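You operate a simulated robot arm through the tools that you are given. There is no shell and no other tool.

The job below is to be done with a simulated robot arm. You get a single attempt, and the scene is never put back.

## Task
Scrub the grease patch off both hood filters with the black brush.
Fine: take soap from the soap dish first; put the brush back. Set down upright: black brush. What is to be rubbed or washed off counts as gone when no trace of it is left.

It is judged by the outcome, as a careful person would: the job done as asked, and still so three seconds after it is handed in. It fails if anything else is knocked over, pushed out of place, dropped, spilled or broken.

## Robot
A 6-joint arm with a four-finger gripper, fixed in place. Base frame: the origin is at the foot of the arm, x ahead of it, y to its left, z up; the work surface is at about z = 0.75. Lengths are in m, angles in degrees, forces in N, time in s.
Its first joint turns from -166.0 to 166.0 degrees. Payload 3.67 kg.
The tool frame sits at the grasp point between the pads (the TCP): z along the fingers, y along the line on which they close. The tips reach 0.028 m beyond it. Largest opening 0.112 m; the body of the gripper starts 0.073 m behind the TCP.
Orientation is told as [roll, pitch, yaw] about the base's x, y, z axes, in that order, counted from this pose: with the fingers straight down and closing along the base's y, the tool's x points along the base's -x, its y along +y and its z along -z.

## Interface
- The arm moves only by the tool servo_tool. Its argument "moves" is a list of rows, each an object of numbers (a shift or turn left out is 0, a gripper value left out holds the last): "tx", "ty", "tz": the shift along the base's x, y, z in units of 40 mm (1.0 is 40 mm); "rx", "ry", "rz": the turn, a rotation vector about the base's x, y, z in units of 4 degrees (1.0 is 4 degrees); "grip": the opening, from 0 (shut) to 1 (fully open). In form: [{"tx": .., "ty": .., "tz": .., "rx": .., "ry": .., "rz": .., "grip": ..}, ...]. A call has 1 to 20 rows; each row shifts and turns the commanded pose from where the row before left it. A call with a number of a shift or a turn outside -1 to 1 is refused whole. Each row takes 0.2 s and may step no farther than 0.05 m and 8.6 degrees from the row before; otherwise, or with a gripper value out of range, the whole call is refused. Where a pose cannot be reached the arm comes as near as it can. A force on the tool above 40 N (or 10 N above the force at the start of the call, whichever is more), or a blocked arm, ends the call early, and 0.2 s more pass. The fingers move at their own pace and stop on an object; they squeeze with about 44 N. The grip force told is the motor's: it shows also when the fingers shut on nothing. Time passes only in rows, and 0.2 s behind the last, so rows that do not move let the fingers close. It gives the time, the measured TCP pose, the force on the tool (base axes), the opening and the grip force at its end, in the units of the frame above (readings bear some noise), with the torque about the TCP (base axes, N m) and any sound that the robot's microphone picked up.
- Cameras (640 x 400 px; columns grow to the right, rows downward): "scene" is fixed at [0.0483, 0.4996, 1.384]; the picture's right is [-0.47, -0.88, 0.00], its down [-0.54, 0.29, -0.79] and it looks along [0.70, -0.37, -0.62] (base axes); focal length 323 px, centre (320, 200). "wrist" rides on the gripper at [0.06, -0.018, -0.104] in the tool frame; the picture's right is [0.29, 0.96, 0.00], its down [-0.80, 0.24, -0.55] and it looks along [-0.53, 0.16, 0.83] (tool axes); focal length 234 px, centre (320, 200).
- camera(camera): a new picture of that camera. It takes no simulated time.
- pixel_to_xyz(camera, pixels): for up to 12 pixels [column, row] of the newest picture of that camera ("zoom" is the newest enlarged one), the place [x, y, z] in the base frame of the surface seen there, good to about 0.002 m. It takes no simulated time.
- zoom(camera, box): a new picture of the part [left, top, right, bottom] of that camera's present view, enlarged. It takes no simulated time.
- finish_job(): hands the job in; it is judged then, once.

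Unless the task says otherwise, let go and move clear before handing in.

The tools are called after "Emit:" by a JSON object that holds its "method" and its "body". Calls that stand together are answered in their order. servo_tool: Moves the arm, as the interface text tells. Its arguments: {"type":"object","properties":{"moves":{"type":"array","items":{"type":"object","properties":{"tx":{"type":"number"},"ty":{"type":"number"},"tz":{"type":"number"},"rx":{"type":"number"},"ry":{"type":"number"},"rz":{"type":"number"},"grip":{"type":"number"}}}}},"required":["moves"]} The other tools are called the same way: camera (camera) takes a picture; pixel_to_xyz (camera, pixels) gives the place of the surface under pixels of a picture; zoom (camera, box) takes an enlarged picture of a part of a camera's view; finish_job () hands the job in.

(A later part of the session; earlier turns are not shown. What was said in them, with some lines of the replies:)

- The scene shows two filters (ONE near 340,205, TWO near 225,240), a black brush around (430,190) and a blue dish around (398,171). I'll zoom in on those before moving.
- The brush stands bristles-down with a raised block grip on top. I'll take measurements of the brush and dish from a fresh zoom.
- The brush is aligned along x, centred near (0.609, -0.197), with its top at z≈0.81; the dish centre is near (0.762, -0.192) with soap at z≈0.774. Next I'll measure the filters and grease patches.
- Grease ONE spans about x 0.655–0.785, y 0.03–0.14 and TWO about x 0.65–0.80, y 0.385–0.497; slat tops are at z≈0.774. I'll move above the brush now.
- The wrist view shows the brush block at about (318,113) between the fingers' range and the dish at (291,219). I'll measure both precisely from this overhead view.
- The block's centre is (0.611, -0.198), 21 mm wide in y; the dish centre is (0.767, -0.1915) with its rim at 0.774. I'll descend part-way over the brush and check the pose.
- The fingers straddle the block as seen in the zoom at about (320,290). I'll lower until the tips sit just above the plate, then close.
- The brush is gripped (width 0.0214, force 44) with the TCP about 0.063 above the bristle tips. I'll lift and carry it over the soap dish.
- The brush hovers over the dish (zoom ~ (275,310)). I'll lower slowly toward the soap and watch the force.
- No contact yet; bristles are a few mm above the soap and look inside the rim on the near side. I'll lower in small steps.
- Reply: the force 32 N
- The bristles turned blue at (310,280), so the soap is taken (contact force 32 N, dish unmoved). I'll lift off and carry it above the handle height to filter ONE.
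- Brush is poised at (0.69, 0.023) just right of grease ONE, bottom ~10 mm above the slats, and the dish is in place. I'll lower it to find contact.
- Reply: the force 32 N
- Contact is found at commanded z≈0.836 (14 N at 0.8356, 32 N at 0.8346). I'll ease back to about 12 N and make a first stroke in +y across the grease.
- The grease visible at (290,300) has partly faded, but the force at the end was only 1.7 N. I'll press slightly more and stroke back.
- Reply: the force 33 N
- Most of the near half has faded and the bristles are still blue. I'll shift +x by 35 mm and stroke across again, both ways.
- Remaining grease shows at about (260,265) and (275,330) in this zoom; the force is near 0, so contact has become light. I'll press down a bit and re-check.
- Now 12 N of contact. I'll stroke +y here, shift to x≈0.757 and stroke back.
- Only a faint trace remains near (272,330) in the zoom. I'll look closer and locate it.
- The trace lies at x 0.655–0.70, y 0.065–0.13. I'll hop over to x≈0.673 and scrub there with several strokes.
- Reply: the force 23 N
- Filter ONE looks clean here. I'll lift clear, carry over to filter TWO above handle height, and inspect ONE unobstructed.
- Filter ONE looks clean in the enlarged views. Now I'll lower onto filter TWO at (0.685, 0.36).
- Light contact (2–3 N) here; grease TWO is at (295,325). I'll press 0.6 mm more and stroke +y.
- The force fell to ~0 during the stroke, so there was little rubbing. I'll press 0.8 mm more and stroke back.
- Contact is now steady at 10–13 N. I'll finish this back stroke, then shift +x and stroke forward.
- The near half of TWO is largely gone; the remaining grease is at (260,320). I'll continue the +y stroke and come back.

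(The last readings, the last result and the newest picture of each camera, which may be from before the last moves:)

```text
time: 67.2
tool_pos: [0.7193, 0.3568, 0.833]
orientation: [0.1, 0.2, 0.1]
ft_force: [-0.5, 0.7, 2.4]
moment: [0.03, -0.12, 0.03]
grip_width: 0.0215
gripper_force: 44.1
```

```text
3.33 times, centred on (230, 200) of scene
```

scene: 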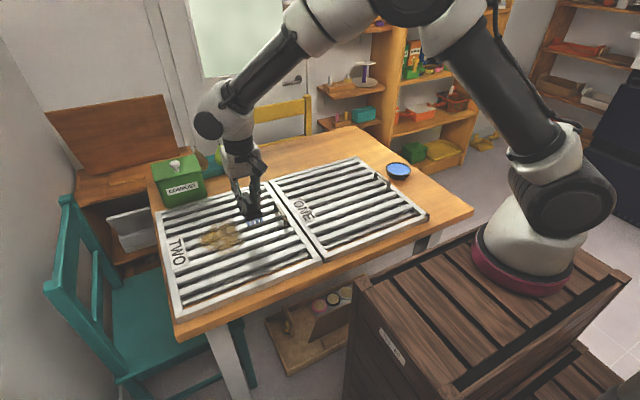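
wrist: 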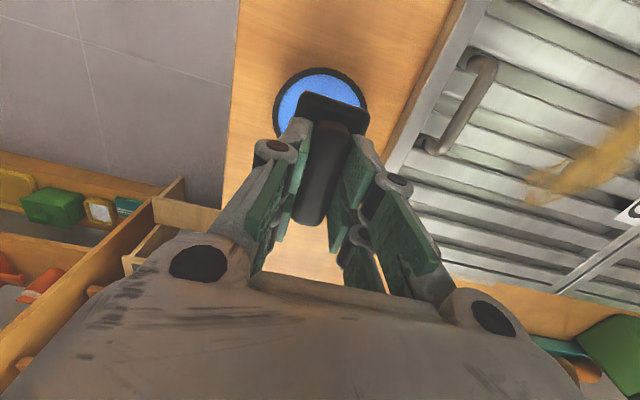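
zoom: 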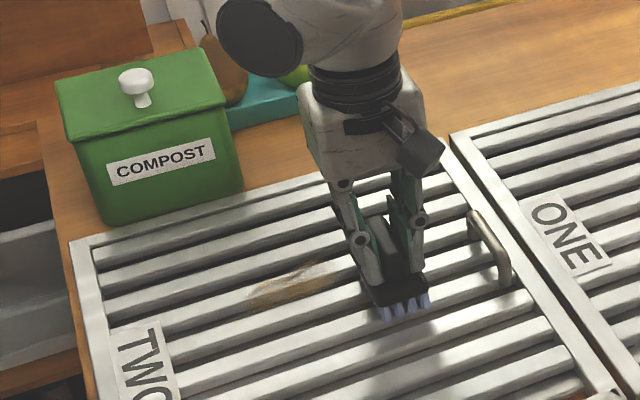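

Only the far strip at (290,285) is left on TWO. I'll shift to x≈0.767 and stroke there.

Emit:
{"method": "servo_tool", "body": {"moves": [{"tx": 0.38}, {"tx": 0.38}, {"tx": 0.38, "tz": -0.006}, {"ty": 0.25}, {"ty": 0.25}, {"ty": 0.25}, {"ty": 0.25}, {"ty": 0.25}]}}

Emit:
{"method": "servo_tool", "body": {"moves": [{"ty": 0.25}, {"ty": 0.25}, {"ty": 0.25}, {"ty": 0.25}, {"ty": 0.25}, {"ty": 0.25}, {"ty": 0.25}, {"ty": 0.25}, {"ty": 0.25}, {"ty": 0.25}]}}

Emit:
{"method": "servo_tool", "body": {"moves": [{"ty": -0.25}, {"ty": -0.25}, {"ty": -0.25}, {"ty": -0.25}, {"ty": -0.25}, {"ty": -0.25}, {"ty": -0.25}]}}

Emit:
{"method": "servo_tool", "body": {"moves": [{"ty": -0.25}, {"ty": -0.25}, {"ty": -0.25}, {"ty": -0.25}, {"ty": -0.25}, {"ty": -0.25}, {"ty": -0.25}, {"ty": -0.25}]}}

Emit:
{"method": "zoom", "body": {"camera": "scene", "box": [150, 140, 310, 260]}}

```text
time: 69.0
tool_pos: [0.7669, 0.4072, 0.833]
orientation: [0.2, 0.0, 0.1]
ft_force: [0.0, -5.3, 19.9]
moment: [-0.2, 0.17, 0.08]
grip_width: 0.0213
gripper_force: 44.2
```

```text
time: 71.2
tool_pos: [0.7669, 0.5087, 0.8336]
orientation: [0.1, 0.0, 0.1]
ft_force: [0.8, -3.1, 14.1]
moment: [-0.05, -0.03, 0.01]
grip_width: 0.0213
gripper_force: 43.8
```

```text
time: 72.8
tool_pos: [0.7673, 0.437, 0.8334]
orientation: [0.1, 0.0, 0.1]
ft_force: [0.4, 1.1, 5.8]
moment: [0.09, -0.21, 0.02]
grip_width: 0.0212
gripper_force: 44.3
```

```text
time: 74.6
tool_pos: [0.7666, 0.3574, 0.8329]
orientation: [0.0, -0.1, 0.1]
ft_force: [1.3, -0.1, 4.2]
moment: [-0.05, 0.03, -0.03]
grip_width: 0.0213
gripper_force: 44.2
```

```text
3.33 times, centred on (230, 200) of scene
```

zoom: 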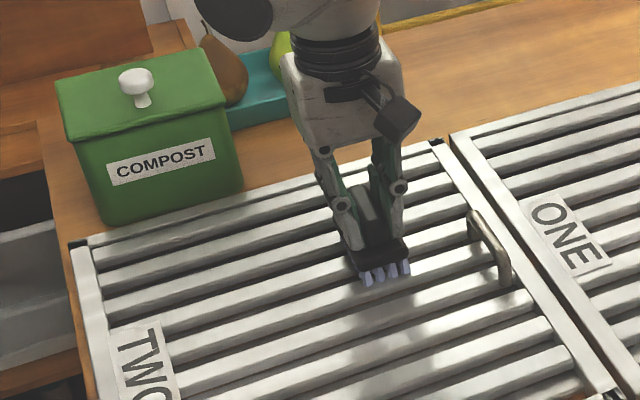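

TWO now looks clean. I'll lift and move the hand aside toward filter ONE, then inspect both filters closely.

Emit:
{"method": "servo_tool", "body": {"moves": [{"tz": 0.4}, {"tz": 0.7}, {"tz": 0.6}, {"ty": -0.8}, {"ty": -0.8}, {"ty": -0.8}, {"ty": -0.8}, {}, {}]}}

Emit:
{"method": "zoom", "body": {"camera": "scene", "box": [180, 190, 276, 250]}}

Emit:
{"method": "camera", "body": {"camera": "wrist"}}

Emit:
{"method": "camera", "body": {"camera": "scene"}}

```text
time: 76.6
tool_pos: [0.7665, 0.2272, 0.8981]
orientation: [0.1, 0.0, 0.1]
ft_force: [-0.2, 0.0, -1.0]
moment: [-0.01, 0.0, -0.01]
grip_width: 0.0213
gripper_force: 43.6
```

```text
6.67 times, centred on (228, 220) of scene
```

zoom: 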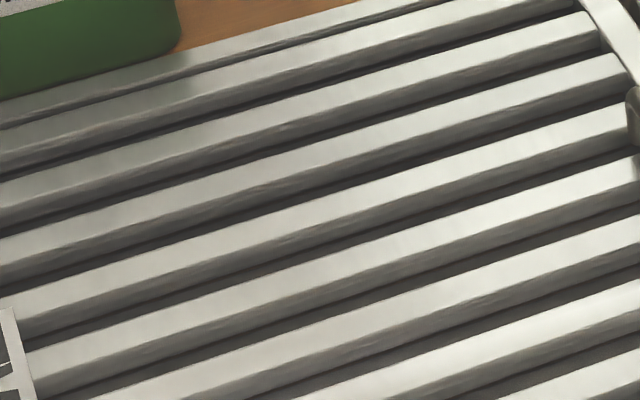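

```text
taken
```

wrist: 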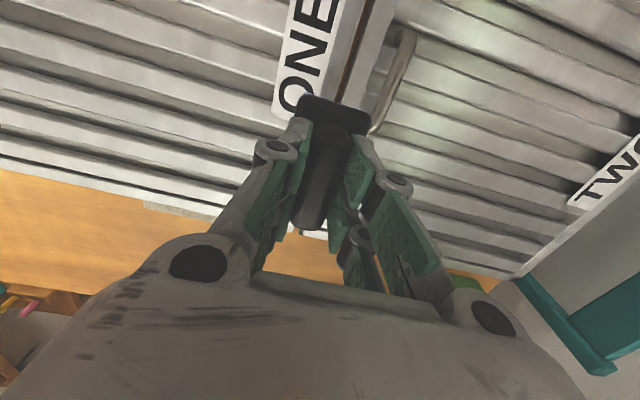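

```text
taken
```

scene: 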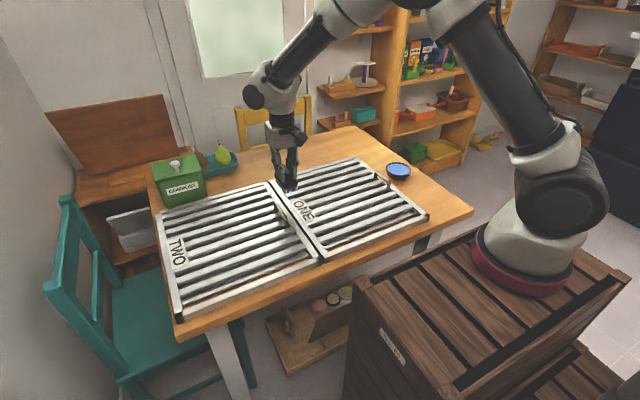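

Both patches appear gone in the full picture. I'll zoom in more tightly on each region for faint traces.

Emit:
{"method": "zoom", "body": {"camera": "scene", "box": [195, 212, 251, 247]}}

Emit:
{"method": "zoom", "body": {"camera": "scene", "box": [312, 182, 360, 212]}}

Emit:
{"method": "zoom", "body": {"camera": "wrist", "box": [380, 0, 640, 260]}}

Emit:
{"method": "zoom", "body": {"camera": "wrist", "box": [0, 0, 300, 220]}}

```text
11.43 times, centred on (223, 230) of scene
```

zoom: 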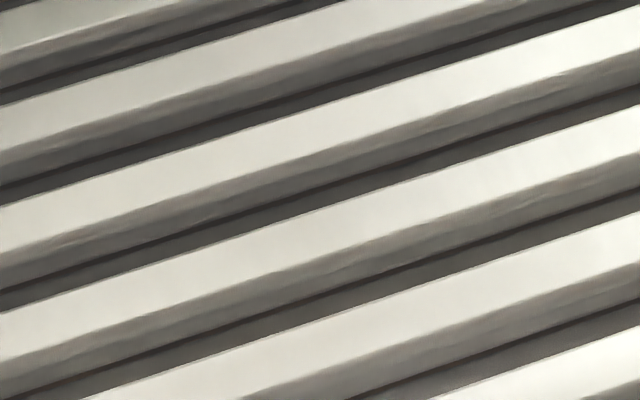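

```text
13.33 times, centred on (336, 197) of scene
```

zoom: 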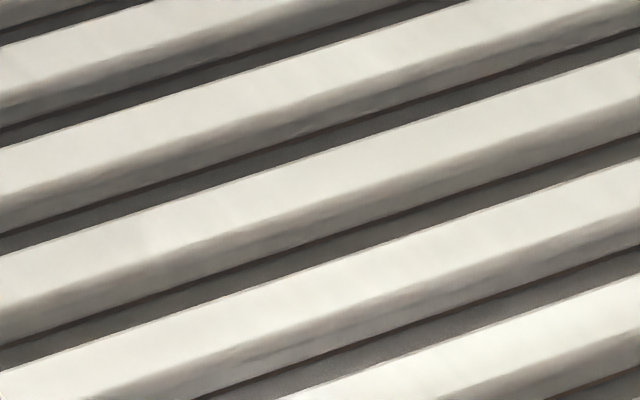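

```text
1.54 times, centred on (510, 130) of wrist
```

zoom: 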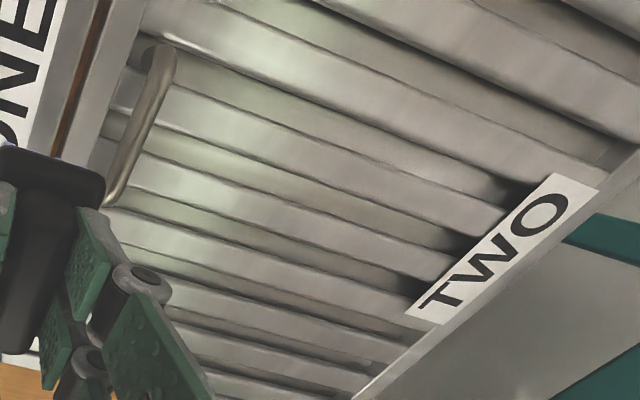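

```text
1.82 times, centred on (150, 110) of wrist
```

zoom: 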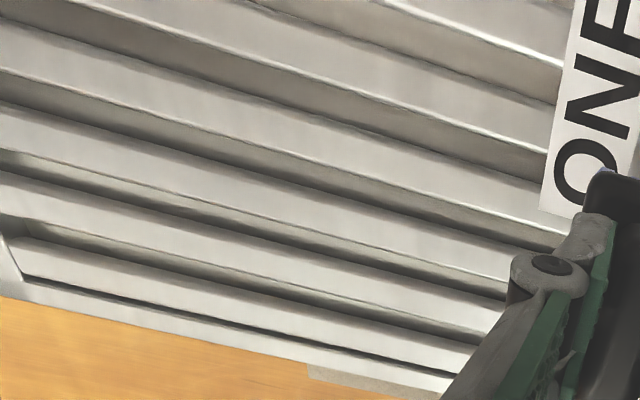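

Both look clean at full zoom. As insurance against faint residue I'll do one more pair of strokes on each filter, starting with TWO's far strip.

Emit:
{"method": "servo_tool", "body": {"moves": [{"ty": 0.83, "tx": 0.06}, {"ty": 0.83, "tx": 0.06}, {"ty": 0.83, "tx": 0.06}, {"ty": 0.83, "tx": 0.06}, {"tz": -0.7}, {"tz": -0.6}, {"tz": -0.3}, {"tz": -0.1}, {}, {}]}}

Emit:
{"method": "servo_tool", "body": {"moves": [{"ty": 0.3}, {"ty": 0.3}, {"ty": 0.3}, {"ty": 0.3}, {"ty": 0.3}, {"ty": 0.3}, {"ty": 0.3}, {"ty": 0.3}, {"ty": 0.3}, {"ty": 0.3}, {"ty": 0.3}, {"ty": 0.3}]}}

Emit:
{"method": "servo_tool", "body": {"moves": [{"tx": -0.35}, {"tx": -0.35}, {"tx": -0.3}, {"ty": -0.3}, {"ty": -0.3}, {"ty": -0.3}, {"ty": -0.3}, {"ty": -0.3}, {"ty": -0.3}, {"ty": -0.3}, {"ty": -0.3}, {"ty": -0.3}, {"ty": -0.3}, {"ty": -0.3}, {"ty": -0.3}]}}

Emit:
{"method": "servo_tool", "body": {"moves": [{"tx": -0.35}, {"tx": -0.35}, {"tx": -0.3}, {"tx": -0.3}, {"ty": 0.3}, {"ty": 0.3}, {"ty": 0.3}, {"ty": 0.3}, {"ty": 0.3}, {"ty": 0.3}, {"ty": 0.3}, {"ty": 0.3}, {"ty": 0.3}, {"ty": 0.3}, {"ty": 0.3}, {"ty": 0.3}]}}

```text
time: 78.8
tool_pos: [0.7767, 0.363, 0.8327]
orientation: [0.3, 0.0, 0.0]
ft_force: [-1.8, 0.4, 7.6]
moment: [0.02, 0.16, -0.01]
grip_width: 0.0213
gripper_force: 43.5
```

```text
time: 81.4
tool_pos: [0.7771, 0.5068, 0.8334]
orientation: [0.2, 0.0, 0.1]
ft_force: [0.2, -6.0, 21.1]
moment: [-0.18, -0.02, -0.02]
grip_width: 0.021
gripper_force: 43.9
```

```text
time: 84.6
tool_pos: [0.7347, 0.3625, 0.8337]
orientation: [0.2, 0.1, 0.1]
ft_force: [-0.2, 1.9, 7.2]
moment: [-0.04, 0.04, 0.0]
grip_width: 0.021
gripper_force: 44.2
```

```text
time: 88.0
tool_pos: [0.6845, 0.5068, 0.8319]
orientation: [0.2, -0.1, 0.1]
ft_force: [0.6, -3.4, 11.8]
moment: [-0.1, 0.01, 0.01]
grip_width: 0.0213
gripper_force: 44.5
```

Steady contact throughout. I'll finish with a back stroke at x≈0.676, then hop to filter ONE's left edge.

Emit:
{"method": "servo_tool", "body": {"moves": [{"tx": -0.2}, {"ty": -0.3}, {"ty": -0.3}, {"ty": -0.3}, {"ty": -0.3}, {"ty": -0.3}, {"ty": -0.3}, {"ty": -0.3}, {"ty": -0.3}, {"ty": -0.3}, {"ty": -0.3}, {"ty": -0.3}, {"ty": -0.3}]}}

Emit:
{"method": "servo_tool", "body": {"moves": [{"tz": 0.5}, {"tz": 0.7}, {"tz": 0.5}, {"ty": -0.88}, {"ty": -0.88}, {"ty": -0.88}, {"ty": -0.88}, {"ty": -0.88}, {"ty": -0.88}, {"tz": -0.7}, {"tz": -0.6}, {"tz": -0.25}, {"tz": -0.12}, {}, {}]}}

```text
time: 90.8
tool_pos: [0.6752, 0.3632, 0.8331]
orientation: [0.1, 0.0, 0.0]
ft_force: [0.1, -0.1, -0.9]
moment: [-0.01, -0.02, -0.03]
grip_width: 0.0211
gripper_force: 44.3
```

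```text
time: 94.0
tool_pos: [0.6759, 0.1517, 0.8333]
orientation: [0.0, 0.1, 0.1]
ft_force: [-0.6, -0.3, -0.9]
moment: [-0.04, -0.01, -0.05]
grip_width: 0.0212
gripper_force: 43.7
```

Emit:
{"method": "servo_tool", "body": {"moves": [{"tz": -0.03}, {}, {}]}}

Emit:
{"method": "servo_tool", "body": {"moves": [{"tz": -0.008}, {}, {}]}}

```text
time: 94.8
tool_pos: [0.6767, 0.1514, 0.8311]
orientation: [0.1, -0.1, 0.1]
ft_force: [-0.5, 1.3, 5.0]
moment: [-0.01, -0.01, 0.01]
grip_width: 0.0216
gripper_force: 44.3
```

```text
time: 95.6
tool_pos: [0.6758, 0.1513, 0.8326]
orientation: [0.0, 0.1, 0.1]
ft_force: [0.0, -1.5, -0.1]
moment: [-0.04, -0.12, -0.03]
grip_width: 0.0211
gripper_force: 44.1
```

Emit:
{"method": "servo_tool", "body": {"moves": [{"tz": -0.012}, {"ty": -0.3}, {"ty": -0.3}, {"ty": -0.3}, {"ty": -0.3}]}}

Emit:
{"method": "servo_tool", "body": {"moves": [{"ty": -0.3}, {"ty": -0.3}, {"ty": -0.3}, {"ty": -0.3}, {"ty": -0.3}, {"ty": -0.3}, {"ty": -0.3}]}}

Emit:
{"method": "zoom", "body": {"camera": "scene", "box": [290, 130, 410, 220]}}

```text
time: 96.8
tool_pos: [0.6749, 0.1039, 0.8325]
orientation: [0.2, 0.1, 0.2]
ft_force: [-0.4, 1.1, -1.8]
moment: [0.01, 0.01, 0.02]
grip_width: 0.0209
gripper_force: 44.1
```

```text
time: 98.4
tool_pos: [0.6749, 0.0189, 0.8335]
orientation: [0.2, 0.0, 0.2]
ft_force: [0.8, 4.3, 10.4]
moment: [0.15, 0.09, -0.02]
grip_width: 0.0213
gripper_force: 43.9
```

```text
4.44 times, centred on (350, 175) of scene
```

zoom: 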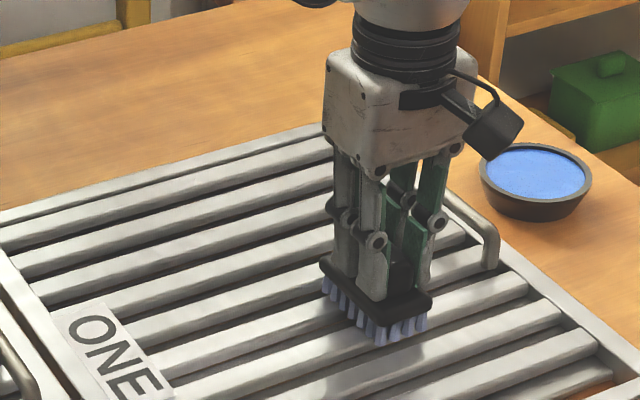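

Contact is 10 N again with the brush level. I'll continue with strokes at x≈0.71 and x≈0.755 on ONE.

Emit:
{"method": "servo_tool", "body": {"moves": [{"tx": 0.3}, {"tx": 0.3}, {"tx": 0.3}, {"ty": 0.3}, {"ty": 0.3}, {"ty": 0.3}, {"ty": 0.3}, {"ty": 0.3}, {"ty": 0.3}, {"ty": 0.3}, {"ty": 0.3}, {"ty": 0.3}, {"ty": 0.3}, {"ty": 0.3}]}}

Emit:
{"method": "servo_tool", "body": {"moves": [{"tx": 0.4}, {"tx": 0.4}, {"tx": 0.4}, {"ty": -0.3}, {"ty": -0.3}, {"ty": -0.3}, {"ty": -0.3}, {"ty": -0.3}, {"ty": -0.3}, {"ty": -0.3}]}}

Emit:
{"method": "servo_tool", "body": {"moves": [{"ty": -0.3}, {"ty": -0.3}, {"ty": -0.3}, {"ty": -0.3}]}}

```text
time: 101.4
tool_pos: [0.7127, 0.1533, 0.83]
orientation: [0.1, 0.2, 0.1]
ft_force: [-0.8, -3.0, 9.3]
moment: [0.03, -0.09, -0.01]
grip_width: 0.0213
gripper_force: 44.1
```

```text
time: 103.6
tool_pos: [0.7591, 0.0651, 0.8307]
orientation: [0.1, 0.0, 0.1]
ft_force: [-0.4, 0.9, 1.0]
moment: [0.05, 0.03, -0.02]
grip_width: 0.0214
gripper_force: 44.1
```

```text
time: 104.6
tool_pos: [0.7615, 0.0205, 0.8307]
orientation: [0.1, 0.0, 0.2]
ft_force: [0.1, 1.2, 0.2]
moment: [-0.04, 0.0, 0.02]
grip_width: 0.0215
gripper_force: 43.6
```

Emit:
{"method": "servo_tool", "body": {"moves": [{"tz": -0.02}, {"ty": 0.3}, {"ty": 0.3}, {"ty": 0.3}, {"ty": 0.3}]}}

Emit:
{"method": "servo_tool", "body": {"moves": [{"ty": 0.3}, {"ty": 0.3}, {"ty": 0.3}, {"ty": 0.3}, {"ty": 0.3}, {"ty": 0.3}]}}

```text
time: 105.8
tool_pos: [0.7609, 0.068, 0.8308]
orientation: [0.1, 0.0, 0.1]
ft_force: [0.5, -1.7, 5.2]
moment: [-0.07, 0.19, -0.01]
grip_width: 0.0213
gripper_force: 44.2
```

```text
time: 107.2
tool_pos: [0.7595, 0.1402, 0.831]
orientation: [0.1, 0.1, 0.2]
ft_force: [0.0, 1.0, -0.8]
moment: [-0.02, -0.03, -0.02]
grip_width: 0.0212
gripper_force: 44.1
```

Scrubbing is done. I'll lift and carry the brush back to its original spot, stopping above the table to check alignment.

Emit:
{"method": "servo_tool", "body": {"moves": [{"tz": 0.5}, {"tz": 0.7}, {"tz": 0.6}, {"tx": -0.3725, "ty": -0.85}, {"tx": -0.3725, "ty": -0.85}, {"tx": -0.3725, "ty": -0.85}, {"tx": -0.3725, "ty": -0.85}, {"tx": -0.3725, "ty": -0.85}, {"tx": -0.3725, "ty": -0.85}, {"tx": -0.3725, "ty": -0.85}, {"tx": -0.3725, "ty": -0.85}, {"tx": -0.3725, "ty": -0.85}, {"tx": -0.3725, "ty": -0.85}, {"tz": -0.6}, {"tz": -0.6}, {}, {}]}}

Emit:
{"method": "zoom", "body": {"camera": "scene", "box": [370, 110, 490, 210]}}

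Emit:
{"method": "zoom", "body": {"camera": "scene", "box": [300, 165, 380, 225]}}

Emit:
{"method": "camera", "body": {"camera": "wrist"}}

```text
time: 110.8
tool_pos: [0.6097, -0.2013, 0.8547]
orientation: [0.1, 0.1, 0.2]
ft_force: [0.0, -0.5, -1.4]
moment: [0.03, 0.01, -0.01]
grip_width: 0.0216
gripper_force: 43.6
```

```text
4.00 times, centred on (430, 160) of scene
```

zoom: 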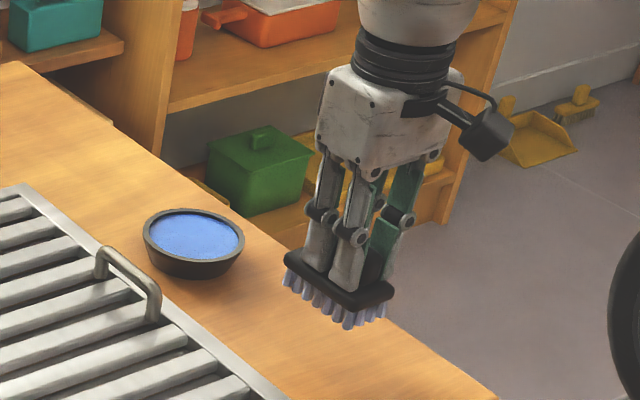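

```text
6.67 times, centred on (340, 195) of scene
```

zoom: 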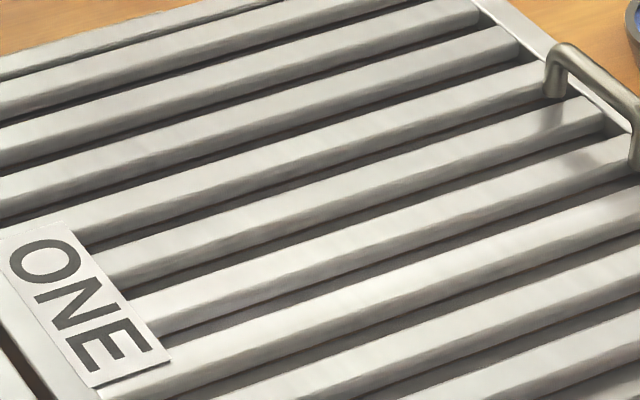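

```text
taken
```

wrist: 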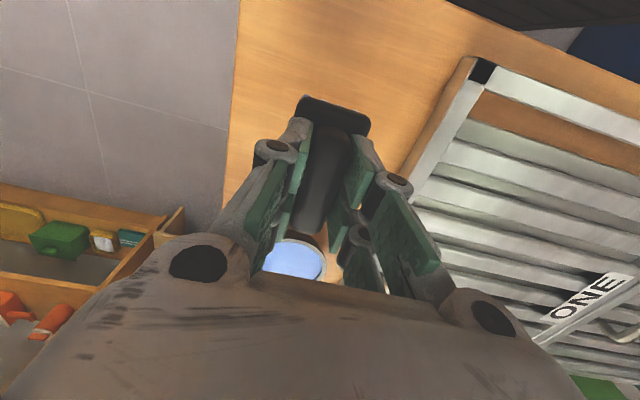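

Filter ONE is spotless in the zoom and the brush is above its original place. I'll correct y by +2 mm and lower gently toward the table.

Emit:
{"method": "servo_tool", "body": {"moves": [{"tz": -0.4, "ty": 0.05}, {"tz": -0.3}, {"tz": -0.2}, {"tz": -0.1}, {}, {}]}}

Emit:
{"method": "zoom", "body": {"camera": "scene", "box": [390, 140, 470, 210]}}

```text
time: 112.2
tool_pos: [0.611, -0.1998, 0.8142]
orientation: [0.2, 0.1, 0.1]
ft_force: [-0.4, -0.2, 0.1]
moment: [0.01, 0.01, 0.02]
grip_width: 0.0216
gripper_force: 43.7
```

```text
5.71 times, centred on (430, 175) of scene
```

zoom: 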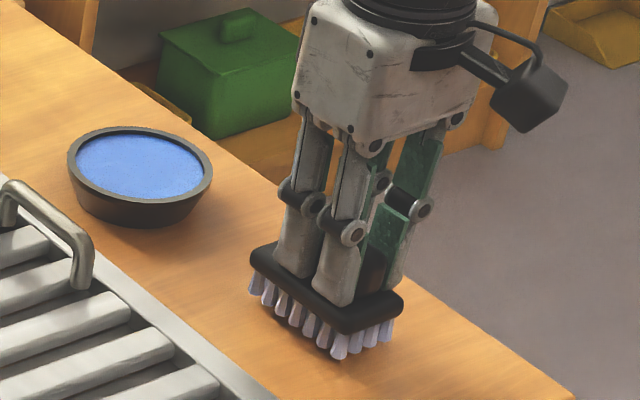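

Emit:
{"method": "servo_tool", "body": {"moves": [{"tz": -0.05}, {}, {}]}}

Emit:
{"method": "servo_tool", "body": {"moves": [{"tz": -0.04}, {}, {}]}}

```text
time: 113.0
tool_pos: [0.6111, -0.2, 0.812]
orientation: [0.1, 0.1, 0.1]
ft_force: [-0.3, 0.1, -0.2]
moment: [0.01, 0.0, -0.01]
grip_width: 0.0215
gripper_force: 43.6
```

```text
time: 113.8
tool_pos: [0.6114, -0.2001, 0.8088]
orientation: [0.1, 0.1, 0.1]
ft_force: [-0.2, -0.3, 0.1]
moment: [0.0, 0.02, 0.03]
grip_width: 0.0216
gripper_force: 43.5
```

Emit:
{"method": "servo_tool", "body": {"moves": [{"tz": -0.025}, {}, {}]}}

Emit:
{"method": "zoom", "body": {"camera": "scene", "box": [400, 155, 460, 205]}}

```text
time: 114.6
tool_pos: [0.6113, -0.1983, 0.8082]
orientation: [0.1, 0.1, 0.2]
ft_force: [0.3, 0.4, -0.6]
moment: [0.02, -0.02, 0.0]
grip_width: 0.0215
gripper_force: 43.7
```

```text
8.00 times, centred on (430, 180) of scene
```

zoom: 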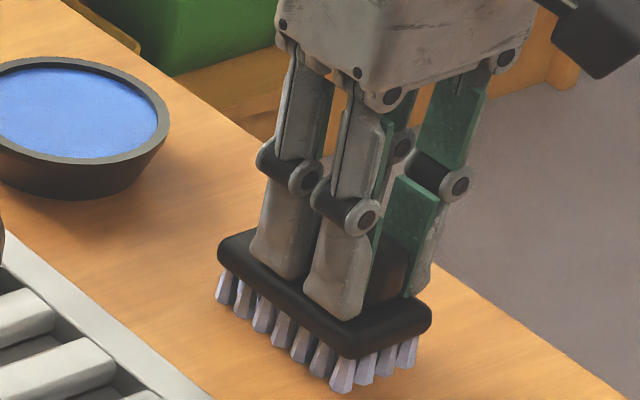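

Emit:
{"method": "servo_tool", "body": {"moves": [{"tz": -0.025}, {}, {}]}}

Emit:
{"method": "servo_tool", "body": {"moves": [{"tz": -0.02}, {}, {}]}}

```text
time: 115.4
tool_pos: [0.6112, -0.1987, 0.8086]
orientation: [0.1, -0.1, 0.1]
ft_force: [-4.2, -2.0, 14.0]
moment: [-0.1, 0.18, -0.04]
grip_width: 0.0213
gripper_force: 43.9
```

```text
time: 116.2
tool_pos: [0.6112, -0.1979, 0.8078]
orientation: [0.2, 0.0, 0.1]
ft_force: [-2.9, -3.4, 25.3]
moment: [-0.08, 0.29, -0.01]
grip_width: 0.0213
gripper_force: 44.0
```

The brush is seated on the table (25 N). I'll ease off to near-zero load, then open the fingers gently.

Emit:
{"method": "servo_tool", "body": {"moves": [{"tz": 0.03}, {}, {"grip": 0.25}, {"grip": 0.35}, {"grip": 0.5}, {"grip": 0.6}, {"grip": 0.6}, {"grip": 0.6}]}}

Emit:
{"method": "zoom", "body": {"camera": "scene", "box": [390, 140, 470, 210]}}

```text
time: 118.0
tool_pos: [0.6116, -0.1986, 0.8098]
orientation: [0.1, 0.2, 0.1]
ft_force: [0.4, 0.7, -0.2]
moment: [-0.01, 0.01, 0.01]
grip_width: 0.0672
gripper_force: 0.2
```

```text
5.71 times, centred on (430, 175) of scene
```

zoom: 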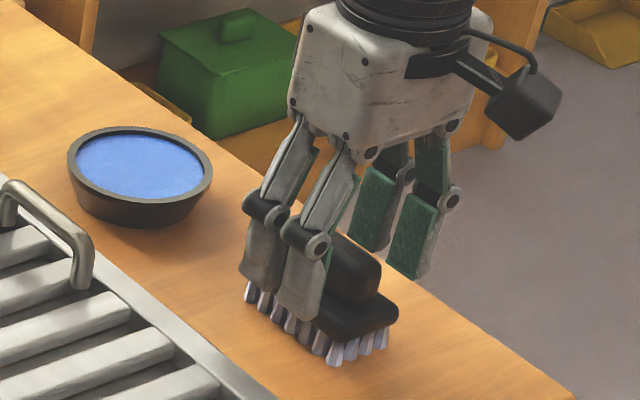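

The brush is released and standing on its bristles. I'll lift straight up and move clear, then check everything.

Emit:
{"method": "servo_tool", "body": {"moves": [{"tz": 0.4}, {"tz": 0.8}, {"tz": 0.9}, {"tz": 1.0}, {"tz": 1.0}, {"tz": 1.0}, {"ty": 0.9}, {"ty": 0.9}, {"ty": 0.9}, {"ty": 0.9}, {"ty": 0.9}, {}, {}]}}

Emit:
{"method": "camera", "body": {"camera": "scene"}}

Emit:
{"method": "camera", "body": {"camera": "wrist"}}

Emit:
{"method": "zoom", "body": {"camera": "scene", "box": [380, 150, 460, 210]}}

Emit:
{"method": "pixel_to_xyz", "body": {"camera": "zoom", "pixels": [[372, 192], [455, 240], [352, 212], [436, 270], [400, 228], [310, 240], [412, 326], [478, 296], [97, 122], [256, 135], [178, 84], [176, 166]]}}

```text
time: 120.8
tool_pos: [0.6111, -0.0201, 1.0141]
orientation: [0.1, 0.0, 0.1]
ft_force: [-0.2, -0.2, 0.3]
moment: [0.0, -0.02, -0.03]
grip_width: 0.067
gripper_force: 0.0
```

```text
taken
```

scene: 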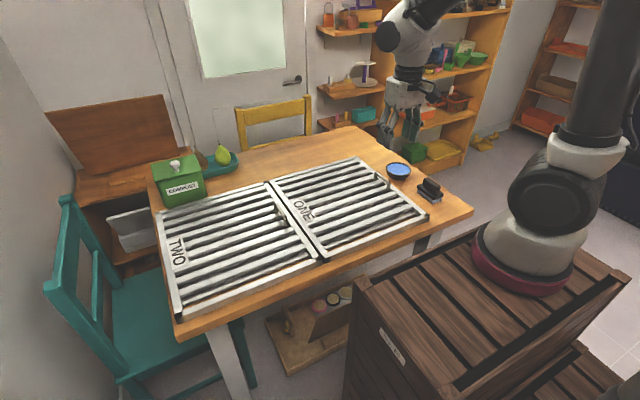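

```text
taken
```

wrist: 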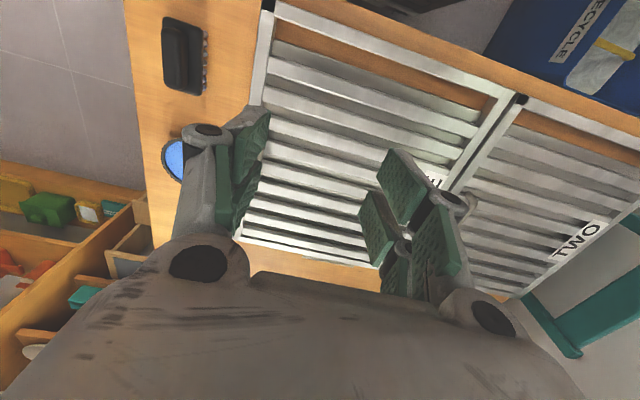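

```text
6.67 times, centred on (420, 180) of scene
```

zoom: 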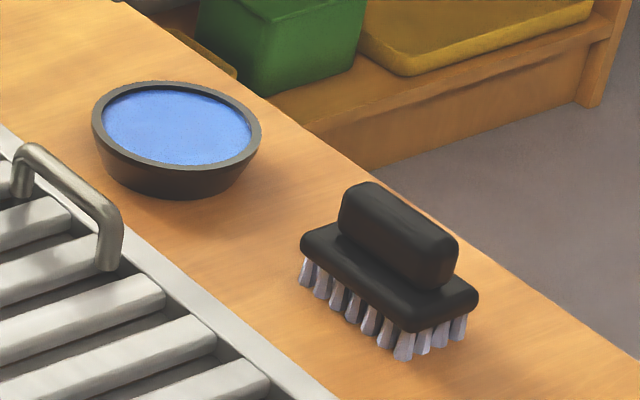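

```text
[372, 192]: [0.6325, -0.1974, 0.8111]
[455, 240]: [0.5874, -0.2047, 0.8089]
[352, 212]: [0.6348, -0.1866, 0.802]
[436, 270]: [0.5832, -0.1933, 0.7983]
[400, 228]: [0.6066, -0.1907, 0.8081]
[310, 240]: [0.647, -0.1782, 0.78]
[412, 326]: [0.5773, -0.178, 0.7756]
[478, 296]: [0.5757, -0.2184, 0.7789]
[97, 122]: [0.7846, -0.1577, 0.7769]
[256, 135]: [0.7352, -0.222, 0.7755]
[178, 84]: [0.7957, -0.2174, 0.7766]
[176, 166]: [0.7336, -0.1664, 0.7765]
```

The brush stands within ~2 mm of its original place, and the dish and ONE's handle are at the same pixels as before. I'll do a last close check of both filters.

Emit:
{"method": "zoom", "body": {"camera": "scene", "box": [140, 130, 440, 320]}}

Emit:
{"method": "zoom", "body": {"camera": "scene", "box": [180, 205, 268, 260]}}

Emit:
{"method": "zoom", "body": {"camera": "scene", "box": [305, 175, 369, 215]}}

Emit:
{"method": "zoom", "body": {"camera": "wrist", "box": [240, 0, 640, 260]}}

```text
2.11 times, centred on (290, 225) of scene
```

zoom: 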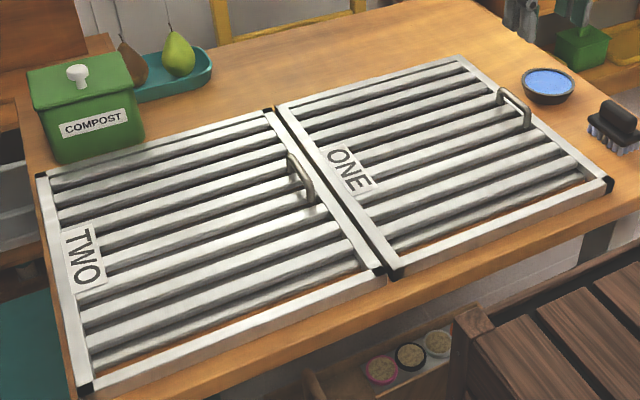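

```text
7.27 times, centred on (224, 232) of scene
```

zoom: 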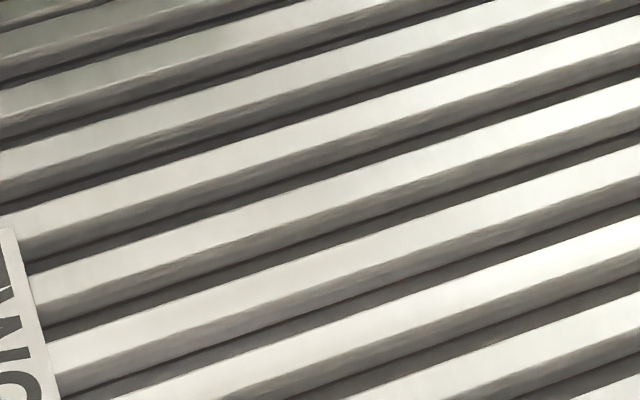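

```text
10.00 times, centred on (337, 195) of scene
```

zoom: 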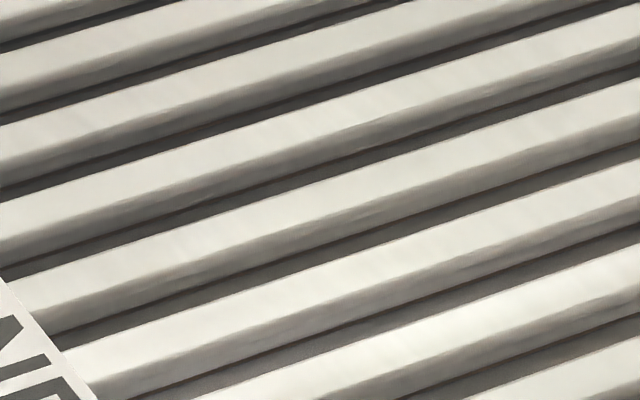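

```text
1.54 times, centred on (440, 130) of wrist
```

zoom: 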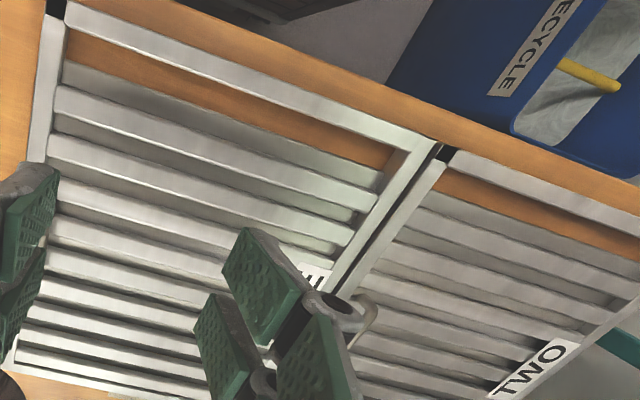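

Both filters are free of grease at full zoom and sit at the same pixels as at the start. The brush is upright at its original spot, and the gripper is open and clear, so I'm handing the job in.

Emit:
{"method": "finish_job", "body": {}}

```text
The job is handed in.
```

I scrubbed both hood filters with the black brush, and the last close-up pictures show no trace of grease on either one.

- **Soap:** I dipped the brush in the soap dish first, and the bristles turned blue. The dish did not move.
- **Scrubbing:** I stroked over each patch until it looked clean, then went over both filters once more in case any faint residue was left. Both filters are where they started.
- **Brush:** It stands upright on its bristles, within about 2 mm of its original spot. The bristles still have a slight blue tint from the soap.

Nothing was knocked over or spilled. The gripper is open and clear of the table.
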